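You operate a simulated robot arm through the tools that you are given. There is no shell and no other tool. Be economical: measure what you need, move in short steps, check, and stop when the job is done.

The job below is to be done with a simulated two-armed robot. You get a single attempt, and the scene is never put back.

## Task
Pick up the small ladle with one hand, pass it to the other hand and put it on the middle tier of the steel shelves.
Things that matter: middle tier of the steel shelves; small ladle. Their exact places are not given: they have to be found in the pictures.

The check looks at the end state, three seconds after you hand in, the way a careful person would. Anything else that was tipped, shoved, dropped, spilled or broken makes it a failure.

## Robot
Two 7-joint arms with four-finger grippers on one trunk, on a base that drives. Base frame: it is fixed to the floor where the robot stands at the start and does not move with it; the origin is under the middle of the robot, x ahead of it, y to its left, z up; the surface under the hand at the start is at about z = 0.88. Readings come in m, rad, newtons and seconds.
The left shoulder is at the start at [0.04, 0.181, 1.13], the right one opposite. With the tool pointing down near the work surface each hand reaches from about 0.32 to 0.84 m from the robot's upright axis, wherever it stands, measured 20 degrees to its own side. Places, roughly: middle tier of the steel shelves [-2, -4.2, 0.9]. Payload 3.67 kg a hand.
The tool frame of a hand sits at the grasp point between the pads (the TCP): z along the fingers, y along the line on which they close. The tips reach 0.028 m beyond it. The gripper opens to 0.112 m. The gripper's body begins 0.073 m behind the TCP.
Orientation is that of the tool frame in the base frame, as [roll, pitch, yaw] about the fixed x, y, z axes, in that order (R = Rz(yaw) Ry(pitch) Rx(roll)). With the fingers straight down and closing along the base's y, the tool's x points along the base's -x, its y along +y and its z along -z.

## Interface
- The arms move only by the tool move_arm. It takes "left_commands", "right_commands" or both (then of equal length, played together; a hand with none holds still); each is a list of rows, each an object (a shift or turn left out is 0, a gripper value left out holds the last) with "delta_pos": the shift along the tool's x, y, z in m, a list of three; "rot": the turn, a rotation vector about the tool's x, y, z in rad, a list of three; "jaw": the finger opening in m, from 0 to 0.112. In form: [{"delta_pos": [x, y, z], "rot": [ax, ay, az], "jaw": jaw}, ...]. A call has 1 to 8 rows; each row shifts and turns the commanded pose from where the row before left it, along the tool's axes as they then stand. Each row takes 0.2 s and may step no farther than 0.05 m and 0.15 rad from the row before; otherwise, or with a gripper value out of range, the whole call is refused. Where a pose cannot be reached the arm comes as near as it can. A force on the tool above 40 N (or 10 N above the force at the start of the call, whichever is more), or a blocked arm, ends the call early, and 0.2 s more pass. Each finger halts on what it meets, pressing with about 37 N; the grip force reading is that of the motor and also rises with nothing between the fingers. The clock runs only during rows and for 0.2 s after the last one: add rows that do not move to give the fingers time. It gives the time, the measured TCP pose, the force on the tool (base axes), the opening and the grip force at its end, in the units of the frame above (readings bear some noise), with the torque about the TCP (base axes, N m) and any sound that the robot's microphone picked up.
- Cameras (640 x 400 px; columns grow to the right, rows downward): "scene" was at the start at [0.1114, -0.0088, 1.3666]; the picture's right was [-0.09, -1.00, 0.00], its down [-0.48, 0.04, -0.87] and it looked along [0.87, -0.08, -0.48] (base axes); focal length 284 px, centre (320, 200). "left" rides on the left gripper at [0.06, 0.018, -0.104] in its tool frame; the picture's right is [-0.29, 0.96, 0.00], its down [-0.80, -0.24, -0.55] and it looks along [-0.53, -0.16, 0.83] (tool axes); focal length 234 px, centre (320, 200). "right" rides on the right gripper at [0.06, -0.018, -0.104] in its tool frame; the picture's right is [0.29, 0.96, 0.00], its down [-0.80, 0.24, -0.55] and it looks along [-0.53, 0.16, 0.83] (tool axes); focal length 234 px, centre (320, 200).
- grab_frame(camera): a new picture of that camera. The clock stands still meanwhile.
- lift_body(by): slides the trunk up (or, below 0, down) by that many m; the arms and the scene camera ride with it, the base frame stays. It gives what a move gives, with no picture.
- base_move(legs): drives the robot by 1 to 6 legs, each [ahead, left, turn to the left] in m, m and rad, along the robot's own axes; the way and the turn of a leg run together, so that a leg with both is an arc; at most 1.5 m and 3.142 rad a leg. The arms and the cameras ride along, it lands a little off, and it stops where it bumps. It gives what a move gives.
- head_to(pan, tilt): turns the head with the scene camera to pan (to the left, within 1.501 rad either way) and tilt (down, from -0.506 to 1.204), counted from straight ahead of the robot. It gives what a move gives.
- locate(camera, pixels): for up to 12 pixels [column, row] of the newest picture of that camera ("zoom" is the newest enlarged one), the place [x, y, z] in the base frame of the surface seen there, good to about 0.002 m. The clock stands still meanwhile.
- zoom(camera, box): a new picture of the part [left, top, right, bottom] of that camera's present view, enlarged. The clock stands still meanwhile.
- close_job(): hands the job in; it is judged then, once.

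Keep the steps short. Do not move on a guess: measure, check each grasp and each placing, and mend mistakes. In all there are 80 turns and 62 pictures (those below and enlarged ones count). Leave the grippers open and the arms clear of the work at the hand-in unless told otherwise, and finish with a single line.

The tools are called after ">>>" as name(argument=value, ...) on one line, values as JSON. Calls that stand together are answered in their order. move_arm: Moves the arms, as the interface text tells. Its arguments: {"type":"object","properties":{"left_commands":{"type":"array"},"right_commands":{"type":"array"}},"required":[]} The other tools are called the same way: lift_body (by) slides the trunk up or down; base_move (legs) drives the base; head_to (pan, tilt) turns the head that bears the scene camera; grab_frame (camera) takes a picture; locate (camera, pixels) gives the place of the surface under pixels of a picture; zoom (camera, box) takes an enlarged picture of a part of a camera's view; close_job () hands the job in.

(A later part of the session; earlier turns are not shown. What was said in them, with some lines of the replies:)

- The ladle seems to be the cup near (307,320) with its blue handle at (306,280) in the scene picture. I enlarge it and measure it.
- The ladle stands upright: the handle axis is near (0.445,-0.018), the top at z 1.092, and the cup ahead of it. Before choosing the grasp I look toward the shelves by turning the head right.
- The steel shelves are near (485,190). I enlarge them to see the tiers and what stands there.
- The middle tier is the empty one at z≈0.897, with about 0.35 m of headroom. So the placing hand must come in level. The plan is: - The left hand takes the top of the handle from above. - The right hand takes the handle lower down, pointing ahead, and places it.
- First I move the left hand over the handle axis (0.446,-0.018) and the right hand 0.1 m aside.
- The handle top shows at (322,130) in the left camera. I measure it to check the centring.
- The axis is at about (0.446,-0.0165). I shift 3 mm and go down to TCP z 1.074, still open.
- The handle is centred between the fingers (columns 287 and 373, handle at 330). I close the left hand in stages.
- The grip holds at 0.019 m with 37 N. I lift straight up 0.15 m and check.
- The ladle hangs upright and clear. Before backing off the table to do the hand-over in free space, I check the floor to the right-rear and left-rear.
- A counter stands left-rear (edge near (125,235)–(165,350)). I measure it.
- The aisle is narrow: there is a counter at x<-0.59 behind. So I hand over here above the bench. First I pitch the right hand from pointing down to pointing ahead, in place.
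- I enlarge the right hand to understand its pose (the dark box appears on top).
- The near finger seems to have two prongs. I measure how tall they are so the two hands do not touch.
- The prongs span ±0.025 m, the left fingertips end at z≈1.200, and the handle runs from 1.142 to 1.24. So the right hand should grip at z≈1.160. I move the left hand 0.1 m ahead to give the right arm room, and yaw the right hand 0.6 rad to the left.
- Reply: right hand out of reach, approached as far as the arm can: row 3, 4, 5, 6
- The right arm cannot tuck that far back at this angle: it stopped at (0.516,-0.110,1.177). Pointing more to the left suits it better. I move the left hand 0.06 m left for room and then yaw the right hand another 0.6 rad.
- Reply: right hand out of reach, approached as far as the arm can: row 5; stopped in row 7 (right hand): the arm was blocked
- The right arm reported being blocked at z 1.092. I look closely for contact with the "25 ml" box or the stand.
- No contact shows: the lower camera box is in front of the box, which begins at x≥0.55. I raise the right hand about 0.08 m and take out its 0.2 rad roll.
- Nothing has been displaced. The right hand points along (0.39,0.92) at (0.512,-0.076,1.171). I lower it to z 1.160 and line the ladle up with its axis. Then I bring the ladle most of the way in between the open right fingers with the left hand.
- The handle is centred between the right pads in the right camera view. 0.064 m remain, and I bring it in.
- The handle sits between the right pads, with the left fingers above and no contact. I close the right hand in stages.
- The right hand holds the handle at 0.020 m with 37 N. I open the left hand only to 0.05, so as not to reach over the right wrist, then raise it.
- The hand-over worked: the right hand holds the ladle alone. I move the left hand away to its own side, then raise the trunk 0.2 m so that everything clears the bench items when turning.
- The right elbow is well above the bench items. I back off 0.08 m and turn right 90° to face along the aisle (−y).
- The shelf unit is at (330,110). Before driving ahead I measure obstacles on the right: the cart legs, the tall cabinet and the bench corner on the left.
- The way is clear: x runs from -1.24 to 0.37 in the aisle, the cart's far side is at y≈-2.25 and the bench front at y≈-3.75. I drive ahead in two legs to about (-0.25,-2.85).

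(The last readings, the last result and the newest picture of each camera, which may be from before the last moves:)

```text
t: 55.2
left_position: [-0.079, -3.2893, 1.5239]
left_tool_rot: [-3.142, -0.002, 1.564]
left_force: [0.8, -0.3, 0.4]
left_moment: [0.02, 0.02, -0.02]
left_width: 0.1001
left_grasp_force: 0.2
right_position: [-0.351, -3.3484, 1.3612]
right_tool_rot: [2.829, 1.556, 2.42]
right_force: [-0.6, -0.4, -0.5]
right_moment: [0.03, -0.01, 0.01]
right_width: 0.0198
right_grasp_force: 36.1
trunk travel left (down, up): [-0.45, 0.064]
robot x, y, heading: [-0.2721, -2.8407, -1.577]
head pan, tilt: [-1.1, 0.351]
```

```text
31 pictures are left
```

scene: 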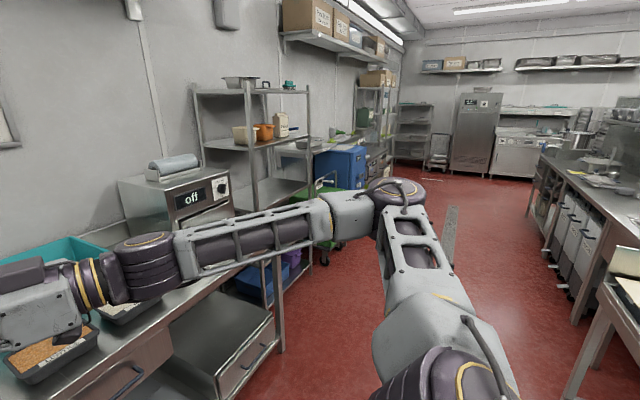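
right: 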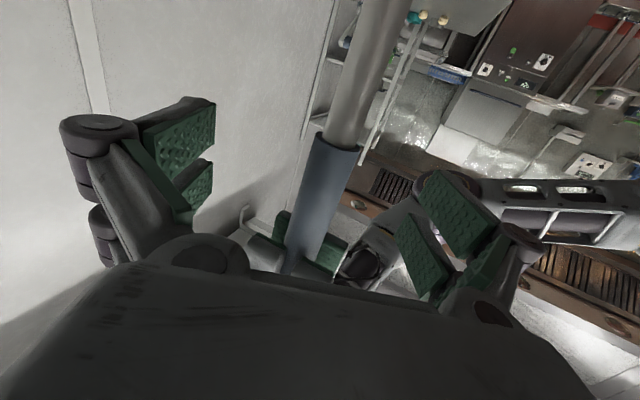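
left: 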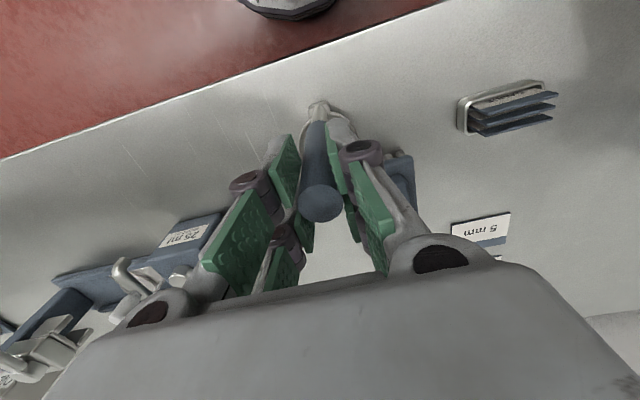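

The aisle to the shelves looks free. I measure the oven, the shelf posts, the green trolley and its rail before strafing right.

>>> locate(camera="scene", pixels=[[190, 200], [160, 175], [250, 130], [270, 275], [318, 180], [320, 255], [345, 165], [252, 190], [225, 172], [270, 197], [300, 190], [560, 370]])

>>> zoom(camera="scene", box=[180, 70, 400, 280])

```text
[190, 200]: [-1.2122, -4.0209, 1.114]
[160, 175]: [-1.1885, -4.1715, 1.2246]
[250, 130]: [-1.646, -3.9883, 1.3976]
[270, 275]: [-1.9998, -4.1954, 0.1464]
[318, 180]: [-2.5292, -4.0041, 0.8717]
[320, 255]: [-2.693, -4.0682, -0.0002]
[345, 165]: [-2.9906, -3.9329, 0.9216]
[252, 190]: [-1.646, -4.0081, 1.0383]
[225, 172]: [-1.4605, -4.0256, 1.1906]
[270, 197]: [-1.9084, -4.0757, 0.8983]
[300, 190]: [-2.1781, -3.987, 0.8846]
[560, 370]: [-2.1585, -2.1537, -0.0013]
```

```text
1.90 times, centred on (290, 175) of scene
```

zoom: 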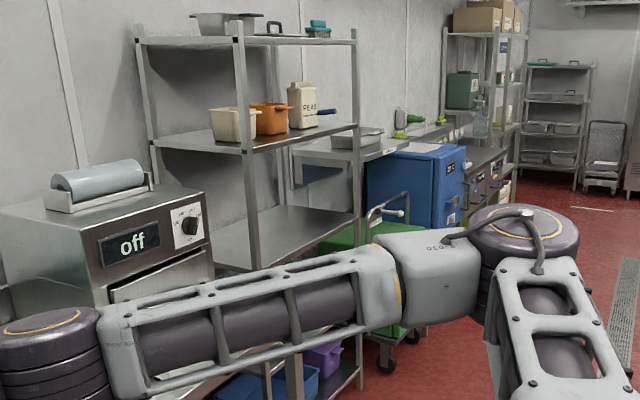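

All is clear. I strafe right about 1.68 m to x≈-1.95, staying at y≈-2.84.

>>> base_move(legs=[[0, -0.85, 0], [0, -0.83, 0]])

>>> head_to(pan=-0.1, tilt=0.4)

>>> grab_frame(camera="scene")

```text
t: 64.1
left_position: [-1.7834, -3.2755, 1.5248]
left_tool_rot: [-3.14, 0.0, 1.562]
left_force: [0.8, -0.4, 0.0]
left_moment: [0.0, 0.03, 0.0]
left_width: 0.1
left_grasp_force: 0.0
right_position: [-2.0543, -3.3337, 1.3603]
right_tool_rot: [2.844, 1.553, 2.436]
right_force: [-0.4, -0.1, -1.0]
right_moment: [0.07, -0.01, 0.02]
right_width: 0.02
right_grasp_force: 36.6
trunk travel left (down, up): [-0.45, 0.064]
robot x, y, heading: [-1.9723, -2.8223, -1.573]
head pan, tilt: [-1.1, 0.351]
```

```text
t: 65.3
left_position: [-1.7862, -3.2749, 1.5246]
left_tool_rot: [-3.141, -0.001, 1.563]
left_force: [-0.4, 0.1, -0.2]
left_moment: [0.0, -0.01, 0.01]
left_width: 0.0999
left_grasp_force: 0.0
right_position: [-2.0559, -3.3319, 1.3605]
right_tool_rot: [2.821, 1.554, 2.409]
right_force: [0.5, -0.1, -0.4]
right_moment: [0.03, -0.03, -0.01]
right_width: 0.02
right_grasp_force: 37.2
trunk travel left (down, up): [-0.45, 0.064]
robot x, y, heading: [-1.9763, -2.822, -1.578]
head pan, tilt: [-0.099, 0.4]
```

```text
29 pictures are left
```

scene: 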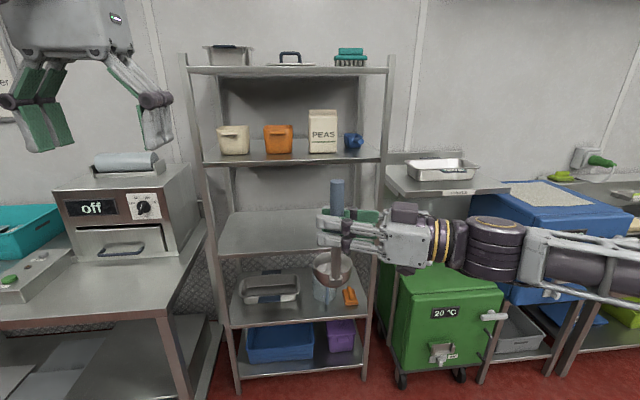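

The middle tier is empty at (270,230). Half a metre in front of the shelves, I move the right hand to its own side and tuck the left hand back. Then I turn the right hand to point ahead.

>>> move_arm(left_commands=[{"delta_pos": [0.015, 0.01, 0]}, {"delta_pos": [0.015, 0.01, 0]}, {"delta_pos": [0.015, 0.01, 0]}, {"delta_pos": [0.015, 0.01, 0]}, {"delta_pos": [0.015, 0.01, 0]}, {"delta_pos": [0.015, 0.01, 0]}, {}], right_commands=[{"delta_pos": [0, -0.024, -0.035]}, {"delta_pos": [0, -0.024, -0.035]}, {"delta_pos": [0, -0.024, -0.035]}, {"delta_pos": [0, -0.024, -0.035]}, {"delta_pos": [0, -0.024, -0.035]}, {"delta_pos": [0, -0.024, -0.035]}, {}])

>>> move_arm(right_commands=[{"rot": [0.146, 0, 0]}, {"rot": [0.146, 0, 0]}, {"rot": [0.146, 0, 0]}, {"rot": [0.146, 0, 0]}, {"rot": [0.146, 0, 0]}, {"rot": [0.146, 0, 0]}, {"rot": [0.146, 0, 0]}, {"rot": [0.146, 0, 0]}])

>>> grab_frame(camera="scene")

```text
t: 66.9
left_position: [-1.7225, -3.1841, 1.5247]
left_tool_rot: [-3.139, 0.001, 1.563]
left_force: [-0.3, 0.1, -0.4]
left_moment: [0.02, 0.02, 0.01]
left_width: 0.1
left_grasp_force: 0.0
right_position: [-2.281, -3.4241, 1.3572]
right_tool_rot: [2.756, 1.558, 2.349]
right_force: [-1.0, 0.4, -0.9]
right_moment: [0.06, 0.0, 0.03]
right_width: 0.0197
right_grasp_force: 37.4
right hand out of reach, approached as far as the arm can: row 3, 4, 5, 6
trunk travel left (down, up): [-0.45, 0.064]
robot x, y, heading: [-1.9761, -2.823, -1.581]
head pan, tilt: [-0.099, 0.4]
```

```text
t: 68.9
left_position: [-1.7217, -3.1833, 1.5253]
left_tool_rot: [-3.136, -0.001, 1.563]
left_force: [0.1, -0.3, 0.4]
left_moment: [0.01, 0.02, -0.02]
left_width: 0.0998
left_grasp_force: 0.0
right_position: [-2.015, -3.3808, 1.485]
right_tool_rot: [-1.396, 0.688, -2.556]
right_force: [-0.2, 0.4, -0.6]
right_moment: [0.07, -0.1, -0.06]
right_width: 0.0202
right_grasp_force: 37.4
right hand out of reach, approached as far as the arm can: row 1, 2, 3, 6, 8
trunk travel left (down, up): [-0.45, 0.064]
robot x, y, heading: [-1.9759, -2.823, -1.58]
head pan, tilt: [-0.099, 0.4]
stopped in row 8 (right hand): the arm was blocked; the commanded pose is now the measured one
```

```text
28 pictures are left
```

scene: 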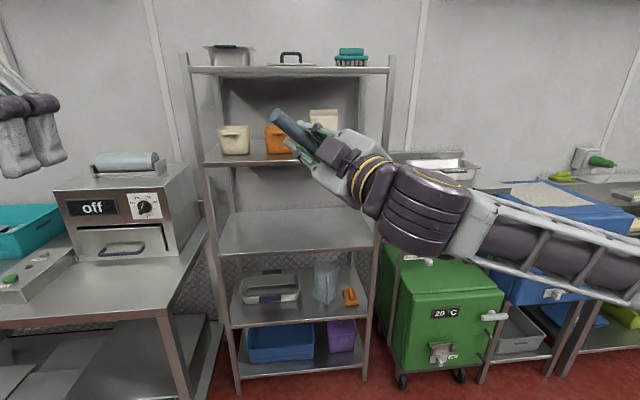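

A wrist limit made the right hand roll about 50°, though the ladle is still gripped and clear of everything. The command has been reset to the measured pose. I move the hand to its own side without turning, away from the limit, then correct the roll.

>>> move_arm(right_commands=[{"delta_pos": [0.041, -0.0106, -0.0158]}, {"delta_pos": [0.041, -0.0106, -0.0158]}, {"delta_pos": [0.041, -0.0106, -0.0158]}, {"delta_pos": [0.041, -0.0106, -0.0158]}, {"delta_pos": [0.041, -0.0106, -0.0158]}, {}])

```text
t: 70.3
left_position: [-1.7234, -3.186, 1.5245]
left_tool_rot: [-3.141, -0.001, 1.562]
left_force: [0.3, -0.3, -0.4]
left_moment: [0.03, 0.02, -0.03]
left_width: 0.1
left_grasp_force: 0.0
right_position: [-2.2165, -3.4128, 1.3818]
right_tool_rot: [-1.397, 0.689, -2.552]
right_force: [0.4, 0.1, -1.5]
right_moment: [0.07, -0.11, 0.03]
right_width: 0.0202
right_grasp_force: 37.5
trunk travel left (down, up): [-0.45, 0.064]
robot x, y, heading: [-1.9744, -2.8216, -1.58]
head pan, tilt: [-0.099, 0.4]
```

It tracked well. Now I undo the roll: +0.876 rad about tool z in six rows.

>>> move_arm(right_commands=[{"rot": [0, 0, 0.146]}, {"rot": [0, 0, 0.146]}, {"rot": [0, 0, 0.146]}, {"rot": [0, 0, 0.146]}, {"rot": [0, 0, 0.146]}, {"rot": [0, 0, 0.146]}, {}])

>>> grab_frame(camera="scene")

```text
t: 71.9
left_position: [-1.7227, -3.1844, 1.5252]
left_tool_rot: [3.141, 0.001, 1.563]
left_force: [-1.0, 0.7, 0.5]
left_moment: [0.03, 0.01, 0.06]
left_width: 0.0998
left_grasp_force: 0.0
right_position: [-2.2177, -3.4115, 1.3825]
right_tool_rot: [0.021, 1.437, -1.072]
right_force: [0.3, 0.3, -0.7]
right_moment: [0.06, -0.05, 0.01]
right_width: 0.02
right_grasp_force: 37.4
trunk travel left (down, up): [-0.45, 0.064]
robot x, y, heading: [-1.9765, -2.8222, -1.579]
head pan, tilt: [-0.099, 0.4]
```

```text
27 pictures are left
```

scene: 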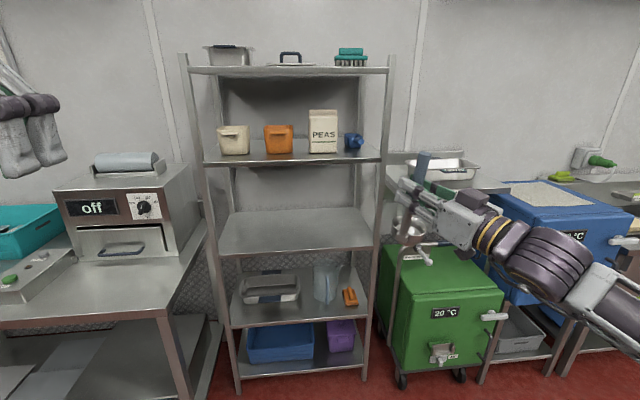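

The ladle is upright again; the hand is pitched up by 0.134 rad, which I level. I also measure the tier edges and the green trolley.

>>> move_arm(right_commands=[{"rot": [0, 0.134, 0]}, {}])

>>> locate(camera="scene", pixels=[[290, 160], [300, 155], [300, 247], [300, 215], [225, 235], [365, 235], [440, 285], [492, 317], [290, 180], [400, 330], [199, 200], [378, 200]])

>>> zoom(camera="scene", box=[360, 120, 520, 280])

>>> locate(camera="zoom", pixels=[[253, 130], [255, 180], [200, 350], [190, 320], [170, 440]])

```text
t: 72.5
left_position: [-1.7235, -3.1853, 1.5256]
left_tool_rot: [3.14, 0.0, 1.562]
left_force: [0.1, 0.1, -0.5]
left_moment: [0.04, 0.02, 0.01]
left_width: 0.0996
left_grasp_force: 0.1
right_position: [-2.2174, -3.41, 1.3841]
right_tool_rot: [1.481, 1.568, 0.388]
right_force: [-0.3, 0.5, -1.2]
right_moment: [0.04, -0.05, 0.0]
right_width: 0.0199
right_grasp_force: 37.2
trunk travel left (down, up): [-0.45, 0.064]
robot x, y, heading: [-1.9737, -2.8186, -1.583]
head pan, tilt: [-0.099, 0.4]
```

```text
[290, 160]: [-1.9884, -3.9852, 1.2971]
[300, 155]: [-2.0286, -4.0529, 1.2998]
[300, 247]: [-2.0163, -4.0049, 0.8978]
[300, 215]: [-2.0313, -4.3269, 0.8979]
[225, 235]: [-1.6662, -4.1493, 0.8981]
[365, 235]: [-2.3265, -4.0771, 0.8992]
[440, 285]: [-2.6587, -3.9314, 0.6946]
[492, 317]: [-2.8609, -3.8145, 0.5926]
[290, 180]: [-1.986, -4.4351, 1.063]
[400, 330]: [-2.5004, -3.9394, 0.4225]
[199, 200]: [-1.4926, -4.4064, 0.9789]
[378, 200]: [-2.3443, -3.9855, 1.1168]
```

```text
2.50 times, centred on (440, 200) of scene
```

zoom: 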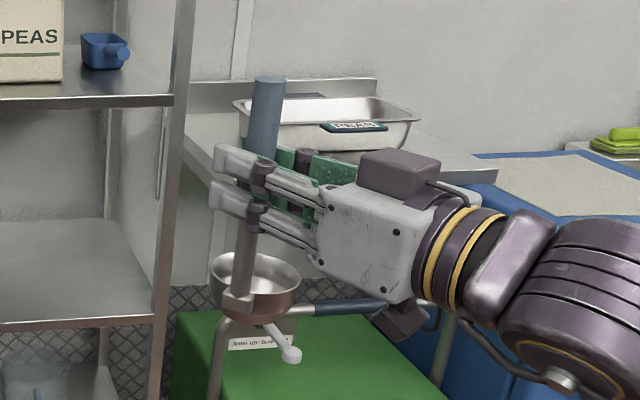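

```text
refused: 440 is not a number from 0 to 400
```

The tier is at z 0.898, the front edge at y≈-3.985, the back at ≈-4.43, and the tier above is at 1.30. I check how upright the ladle is.

>>> locate(camera="zoom", pixels=[[266, 95], [264, 120], [262, 145], [246, 245], [243, 270], [240, 290], [225, 275], [290, 280], [236, 310]])

```text
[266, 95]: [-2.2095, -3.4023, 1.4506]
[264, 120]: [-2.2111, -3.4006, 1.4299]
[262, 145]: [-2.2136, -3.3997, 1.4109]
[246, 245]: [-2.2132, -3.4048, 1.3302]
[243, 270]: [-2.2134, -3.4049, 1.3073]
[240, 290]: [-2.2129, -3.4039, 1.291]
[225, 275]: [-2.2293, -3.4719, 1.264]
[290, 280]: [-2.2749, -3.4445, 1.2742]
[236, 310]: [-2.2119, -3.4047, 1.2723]
```

The ladle is upright to within about 2°. I move the hand 0.17 m left and 0.06 m ahead to line it up with the open middle of the tier, then lower the trunk 0.30 m.

>>> move_arm(right_commands=[{"delta_pos": [0, 0.03, 0.0335]}, {"delta_pos": [0, 0.03, 0.0335]}, {"delta_pos": [0, 0.03, 0.0335]}, {"delta_pos": [0, 0.03, 0.0335]}, {}])

>>> lift_body(by=-0.3)

>>> grab_frame(camera="scene")

```text
t: 73.7
left_position: [-1.7246, -3.1842, 1.525]
left_tool_rot: [3.141, 0.0, 1.563]
left_force: [-0.4, -0.1, 0.1]
left_moment: [-0.02, -0.04, 0.0]
left_width: 0.0998
left_grasp_force: 0.1
right_position: [-2.048, -3.4743, 1.3851]
right_tool_rot: [0.733, 1.569, -0.362]
right_force: [-0.6, 0.6, -1.2]
right_moment: [0.03, 0.0, 0.05]
right_width: 0.0202
right_grasp_force: 37.2
trunk travel left (down, up): [-0.45, 0.064]
robot x, y, heading: [-1.9747, -2.8268, -1.578]
head pan, tilt: [-0.099, 0.4]
```

```text
t: 76.7
left_position: [-1.7226, -3.1837, 1.2251]
left_tool_rot: [-3.14, 0.001, 1.562]
left_force: [-0.4, -0.7, 0.9]
left_moment: [-0.03, -0.01, -0.01]
left_width: 0.0998
left_grasp_force: 0.1
right_position: [-2.0479, -3.4734, 1.0856]
right_tool_rot: [0.886, 1.571, -0.208]
right_force: [0.1, -0.7, -1.4]
right_moment: [0.04, -0.01, -0.02]
right_width: 0.02
right_grasp_force: 37.4
trunk travel left (down, up): [-0.15, 0.364]
robot x, y, heading: [-1.9718, -2.8187, -1.583]
head pan, tilt: [-0.099, 0.4]
```

```text
25 pictures are left
```

scene: 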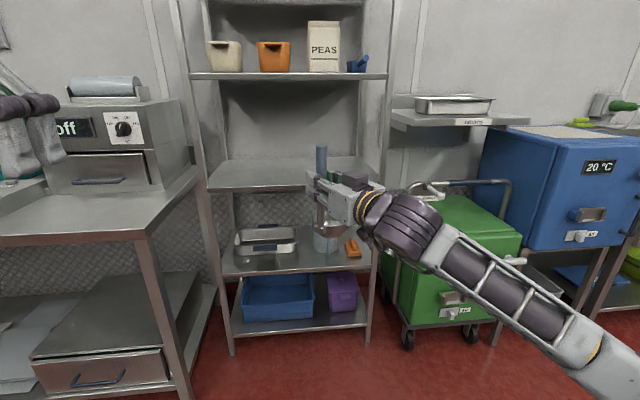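

The hand is aligned with the tier's middle. I check the forearm's position against the green trolley before driving in.

>>> locate(camera="scene", pixels=[[405, 225], [460, 260], [540, 320], [600, 365], [510, 185], [440, 182], [523, 262], [335, 190]])

```text
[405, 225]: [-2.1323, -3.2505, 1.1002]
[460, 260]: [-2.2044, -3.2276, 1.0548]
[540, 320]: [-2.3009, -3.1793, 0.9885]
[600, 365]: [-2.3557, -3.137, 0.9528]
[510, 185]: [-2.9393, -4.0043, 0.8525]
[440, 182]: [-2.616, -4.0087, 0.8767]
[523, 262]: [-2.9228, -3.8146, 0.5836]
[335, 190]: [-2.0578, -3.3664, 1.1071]
```

The forearm stays at y≥-3.8, and the trolley rail is at y≈-4.0 and x<-2.55, so it is clear. I drive ahead 0.48 m.

>>> base_move(legs=[[0.3, 0, 0], [0.18, 0, 0.0]])

>>> grab_frame(camera="scene")

```text
t: 80.0
left_position: [-1.7289, -3.6708, 1.2244]
left_tool_rot: [-3.14, 0.0, 1.561]
left_force: [0.1, -0.2, 0.0]
left_moment: [0.08, 0.01, -0.04]
left_width: 0.0999
left_grasp_force: 0.0
right_position: [-2.0529, -3.96, 1.0831]
right_tool_rot: [-1.476, 1.571, -2.571]
right_force: [0.4, -1.1, -1.7]
right_moment: [-0.02, -0.05, 0.03]
right_width: 0.02
right_grasp_force: 37.5
trunk travel left (down, up): [-0.15, 0.364]
robot x, y, heading: [-1.9793, -3.306, -1.58]
head pan, tilt: [-0.099, 0.4]
```

```text
24 pictures are left
```

scene: 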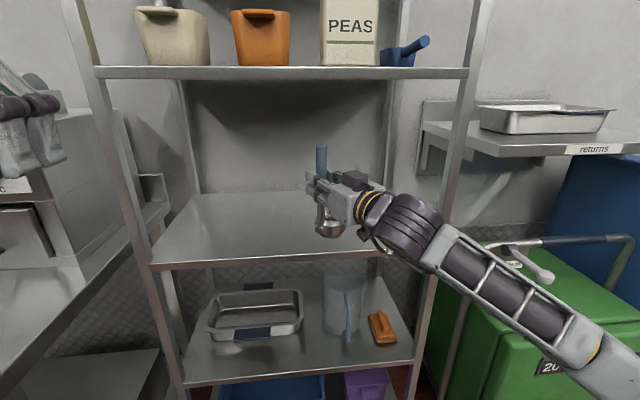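

The ladle is right in front of the tier with its bottom at z≈0.95, above the tier at 0.898. I extend the arm 0.18 m straight in.

>>> move_arm(right_commands=[{"delta_pos": [0, -0.0206, 0.04]}, {"delta_pos": [0, -0.0206, 0.04]}, {"delta_pos": [0, -0.0206, 0.04]}, {"delta_pos": [0, -0.0206, 0.04]}, {}])

>>> zoom(camera="scene", box=[240, 100, 460, 280])

>>> locate(camera="zoom", pixels=[[235, 130], [235, 145], [240, 200], [240, 270], [250, 290], [150, 330], [120, 250]])

```text
t: 81.2
left_position: [-1.7286, -3.6692, 1.2244]
left_tool_rot: [-3.14, -0.002, 1.561]
left_force: [-0.9, 0.1, 0.7]
left_moment: [0.0, -0.04, 0.01]
left_width: 0.0999
left_grasp_force: 0.0
right_position: [-2.0532, -4.1354, 1.085]
right_tool_rot: [0.686, 1.569, -0.413]
right_force: [-1.1, -0.3, -1.3]
right_moment: [0.07, -0.01, 0.0]
right_width: 0.02
right_grasp_force: 36.4
trunk travel left (down, up): [-0.15, 0.364]
robot x, y, heading: [-1.9833, -3.3046, -1.585]
head pan, tilt: [-0.099, 0.4]
```

```text
2.22 times, centred on (350, 190) of scene
```

zoom: 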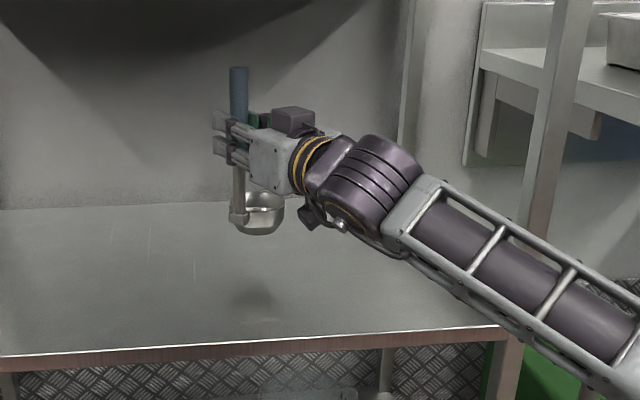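

```text
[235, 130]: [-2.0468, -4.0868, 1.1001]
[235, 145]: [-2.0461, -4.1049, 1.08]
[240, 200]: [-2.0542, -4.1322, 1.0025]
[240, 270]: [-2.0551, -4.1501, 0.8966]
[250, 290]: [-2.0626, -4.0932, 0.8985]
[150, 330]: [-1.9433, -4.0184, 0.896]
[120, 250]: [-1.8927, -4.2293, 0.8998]
```

The ladle is over the tier, well inside. Before lowering I check the lowest parts of the hand over the shelf and the ladle's underside.

>>> locate(camera="zoom", pixels=[[240, 222], [258, 232], [310, 225], [345, 228], [365, 230], [395, 245], [420, 250], [238, 72]])

```text
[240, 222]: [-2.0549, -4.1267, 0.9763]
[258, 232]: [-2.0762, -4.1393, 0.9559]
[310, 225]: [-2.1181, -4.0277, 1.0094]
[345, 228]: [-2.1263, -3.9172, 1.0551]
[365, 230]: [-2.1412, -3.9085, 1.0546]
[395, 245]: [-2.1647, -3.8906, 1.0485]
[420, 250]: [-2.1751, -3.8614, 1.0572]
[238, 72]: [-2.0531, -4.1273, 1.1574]
```

The ladle's bottom is at ≈0.952 and the lowest hand part at ≈1.005, so there is room. I lower 0.046 m, leaving about 8 mm.

>>> move_arm(right_commands=[{"delta_pos": [0.02, 0, 0]}, {"delta_pos": [0.016, 0, 0]}, {"delta_pos": [0.01, 0, 0]}, {}])

>>> zoom(camera="scene", box=[290, 120, 390, 230])

```text
t: 82.2
left_position: [-1.7296, -3.6696, 1.2234]
left_tool_rot: [-3.141, 0.0, 1.56]
left_force: [-0.2, -0.2, 0.0]
left_moment: [-0.02, 0.03, 0.01]
left_width: 0.0998
left_grasp_force: 0.0
right_position: [-2.0541, -4.1394, 1.0382]
right_tool_rot: [0.852, 1.57, -0.245]
right_force: [-0.2, -0.4, -1.7]
right_moment: [0.03, -0.05, 0.02]
right_width: 0.0201
right_grasp_force: 36.7
trunk travel left (down, up): [-0.15, 0.364]
robot x, y, heading: [-1.9805, -3.3066, -1.581]
head pan, tilt: [-0.099, 0.4]
```

```text
3.64 times, centred on (340, 175) of scene
```

zoom: 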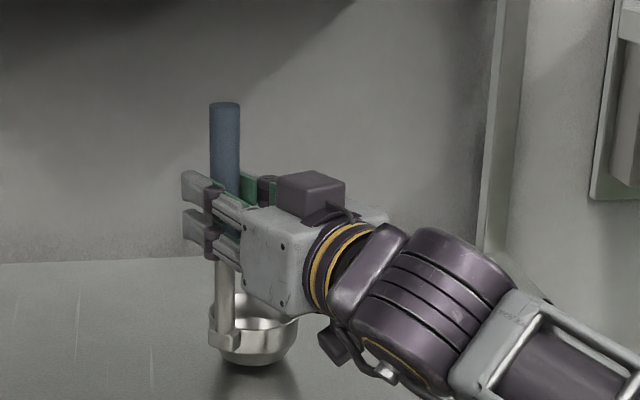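

About 7 mm are left. I go down in 2 mm rows, watching the force.

>>> move_arm(right_commands=[{"delta_pos": [0.002, 0, 0]}, {"delta_pos": [0.002, 0, 0]}, {"delta_pos": [0.002, 0, 0]}, {}])

```text
t: 83.2
left_position: [-1.729, -3.6694, 1.2245]
left_tool_rot: [-3.141, -0.001, 1.559]
left_force: [-0.2, -0.2, -0.5]
left_moment: [-0.04, 0.02, 0.0]
left_width: 0.1002
left_grasp_force: 0.1
right_position: [-2.0534, -4.1396, 1.0338]
right_tool_rot: [0.494, 1.569, -0.6]
right_force: [-0.1, 0.2, 0.9]
right_moment: [-0.1, 0.1, 0.04]
right_width: 0.0204
right_grasp_force: 36.8
trunk travel left (down, up): [-0.15, 0.364]
robot x, y, heading: [-1.9757, -3.3097, -1.583]
head pan, tilt: [-0.099, 0.4]
```

The force is changing (from −1.5 to +0.9 N), so contact is likely beginning. Two more 1 mm rows.

>>> move_arm(right_commands=[{"delta_pos": [0.001, 0, 0]}, {"delta_pos": [0.001, 0, 0]}, {}])

>>> zoom(camera="scene", box=[290, 120, 390, 230])

```text
t: 84.0
left_position: [-1.7283, -3.6689, 1.2248]
left_tool_rot: [-3.139, -0.003, 1.56]
left_force: [0.0, 0.3, 0.3]
left_moment: [-0.04, 0.01, -0.01]
left_width: 0.1001
left_grasp_force: 0.1
right_position: [-2.0531, -4.1382, 1.033]
right_tool_rot: [-0.072, 1.567, -1.167]
right_force: [0.4, -4.9, 13.4]
right_moment: [-0.78, 0.28, 0.15]
right_width: 0.02
right_grasp_force: 36.8
trunk travel left (down, up): [-0.15, 0.364]
robot x, y, heading: [-1.9775, -3.3062, -1.584]
head pan, tilt: [-0.099, 0.4]
```

```text
3.64 times, centred on (340, 175) of scene
```

zoom: 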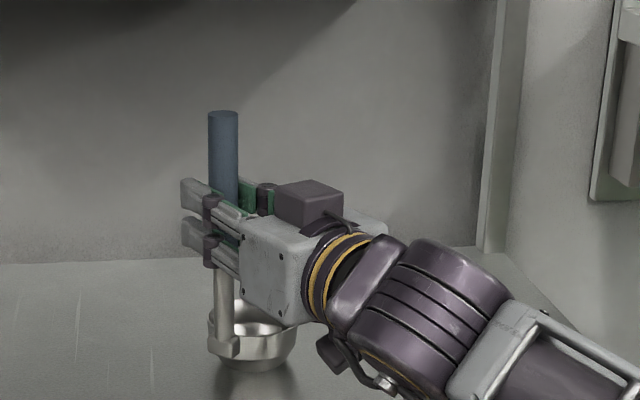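

Firm contact at 13 N. I ease up 1 mm and open the right hand slowly.

>>> move_arm(right_commands=[{"delta_pos": [-0.001, 0, 0]}, {}, {"jaw": 0.024}, {"jaw": 0.03}, {"jaw": 0.04}, {"jaw": 0.06}, {"jaw": 0.085}, {}])

>>> zoom(camera="scene", box=[290, 120, 390, 230])

>>> grab_frame(camera="right")

```text
t: 85.8
left_position: [-1.729, -3.6691, 1.2249]
left_tool_rot: [-3.141, 0.0, 1.56]
left_force: [-0.2, 1.3, 0.6]
left_moment: [0.03, -0.01, -0.03]
left_width: 0.1001
left_grasp_force: 0.1
right_position: [-2.053, -4.1388, 1.0294]
right_tool_rot: [0.934, 1.569, -0.161]
right_force: [0.3, -0.9, -0.5]
right_moment: [0.03, 0.03, 0.02]
right_width: 0.0851
right_grasp_force: 0.0
trunk travel left (down, up): [-0.15, 0.364]
robot x, y, heading: [-1.98, -3.3074, -1.582]
head pan, tilt: [-0.099, 0.4]
```

```text
3.64 times, centred on (340, 175) of scene
```

zoom: 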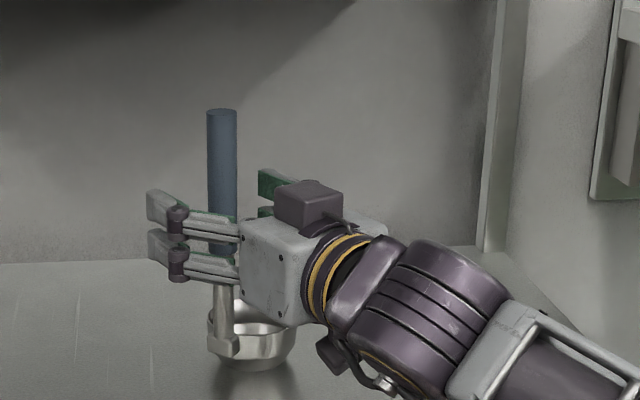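

```text
19 pictures are left
```

right: 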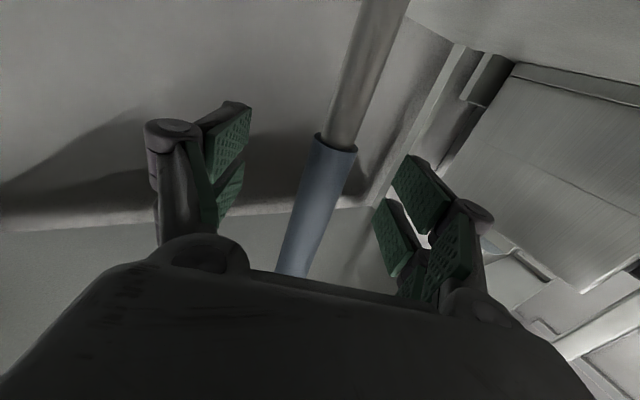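

The ladle stands free between the open fingers. I draw the right hand straight back along its axis.

>>> move_arm(right_commands=[{"delta_pos": [0, 0, -0.025]}, {"delta_pos": [0, 0, -0.04]}, {"delta_pos": [0, 0, -0.04]}, {"delta_pos": [0, 0, -0.04]}, {}])

>>> grab_frame(camera="scene")

```text
t: 87.0
left_position: [-1.728, -3.6698, 1.2245]
left_tool_rot: [-3.14, -0.001, 1.56]
left_force: [-0.4, 0.2, -0.1]
left_moment: [0.05, 0.0, 0.0]
left_width: 0.1001
left_grasp_force: 0.1
right_position: [-2.1187, -4.0097, 1.0299]
right_tool_rot: [1.596, 1.571, 0.497]
right_force: [0.3, -0.5, 0.2]
right_moment: [-0.04, -0.03, 0.0]
right_width: 0.0851
right_grasp_force: 0.0
trunk travel left (down, up): [-0.15, 0.364]
robot x, y, heading: [-1.9805, -3.3074, -1.583]
head pan, tilt: [-0.099, 0.4]
```

```text
18 pictures are left
```

scene: 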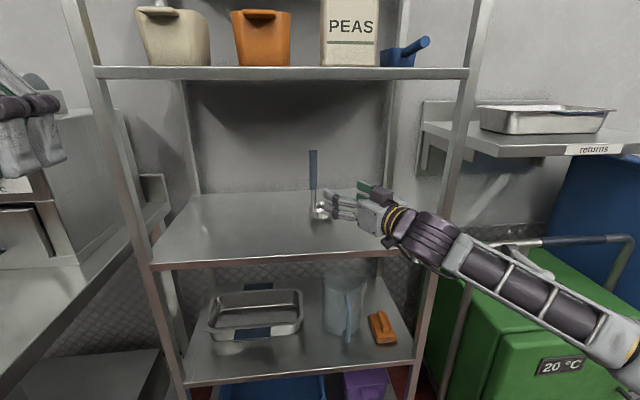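

The ladle stands on the middle tier and the hand is free of it. I back the base off 0.4 m and check.

>>> base_move(legs=[[-0.4, 0, 0]])

>>> grab_frame(camera="scene")

>>> zoom(camera="scene", box=[250, 100, 400, 240])

```text
t: 89.5
left_position: [-1.7256, -3.2666, 1.2256]
left_tool_rot: [3.141, -0.002, 1.552]
left_force: [-0.4, 0.6, -0.2]
left_moment: [-0.01, 0.01, 0.01]
left_width: 0.1
left_grasp_force: 0.1
right_position: [-2.1179, -3.6039, 1.0318]
right_tool_rot: [0.632, 1.568, -0.47]
right_force: [0.4, 0.2, -0.6]
right_moment: [-0.02, 0.01, -0.02]
right_width: 0.0851
right_grasp_force: 0.2
trunk travel left (down, up): [-0.15, 0.364]
robot x, y, heading: [-1.9735, -2.9039, -1.587]
head pan, tilt: [-0.099, 0.4]
```

```text
17 pictures are left
```

scene: 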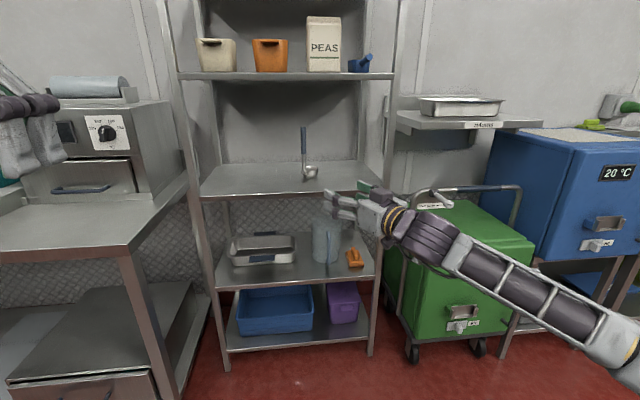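

```text
2.86 times, centred on (325, 170) of scene
```

zoom: 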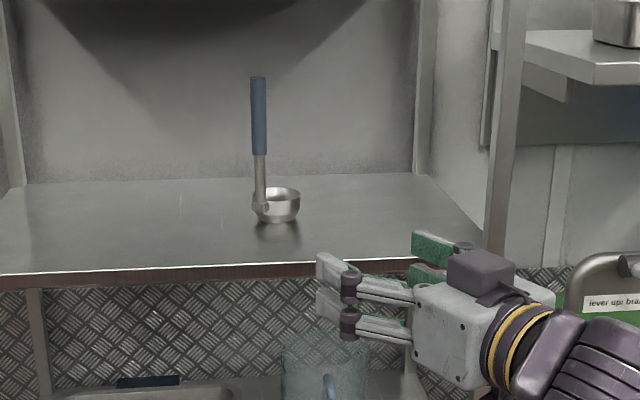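

The ladle stands upright on the middle tier, nothing else is disturbed, both grippers are open and the arms are clear. I hand in.

>>> close_job()

```text
The job is handed in.
```

The left hand picked up the small ladle and passed it to the right hand, which stood it upright on the middle tier of the steel shelves; I saw nothing else disturbed, and the job is handed in.
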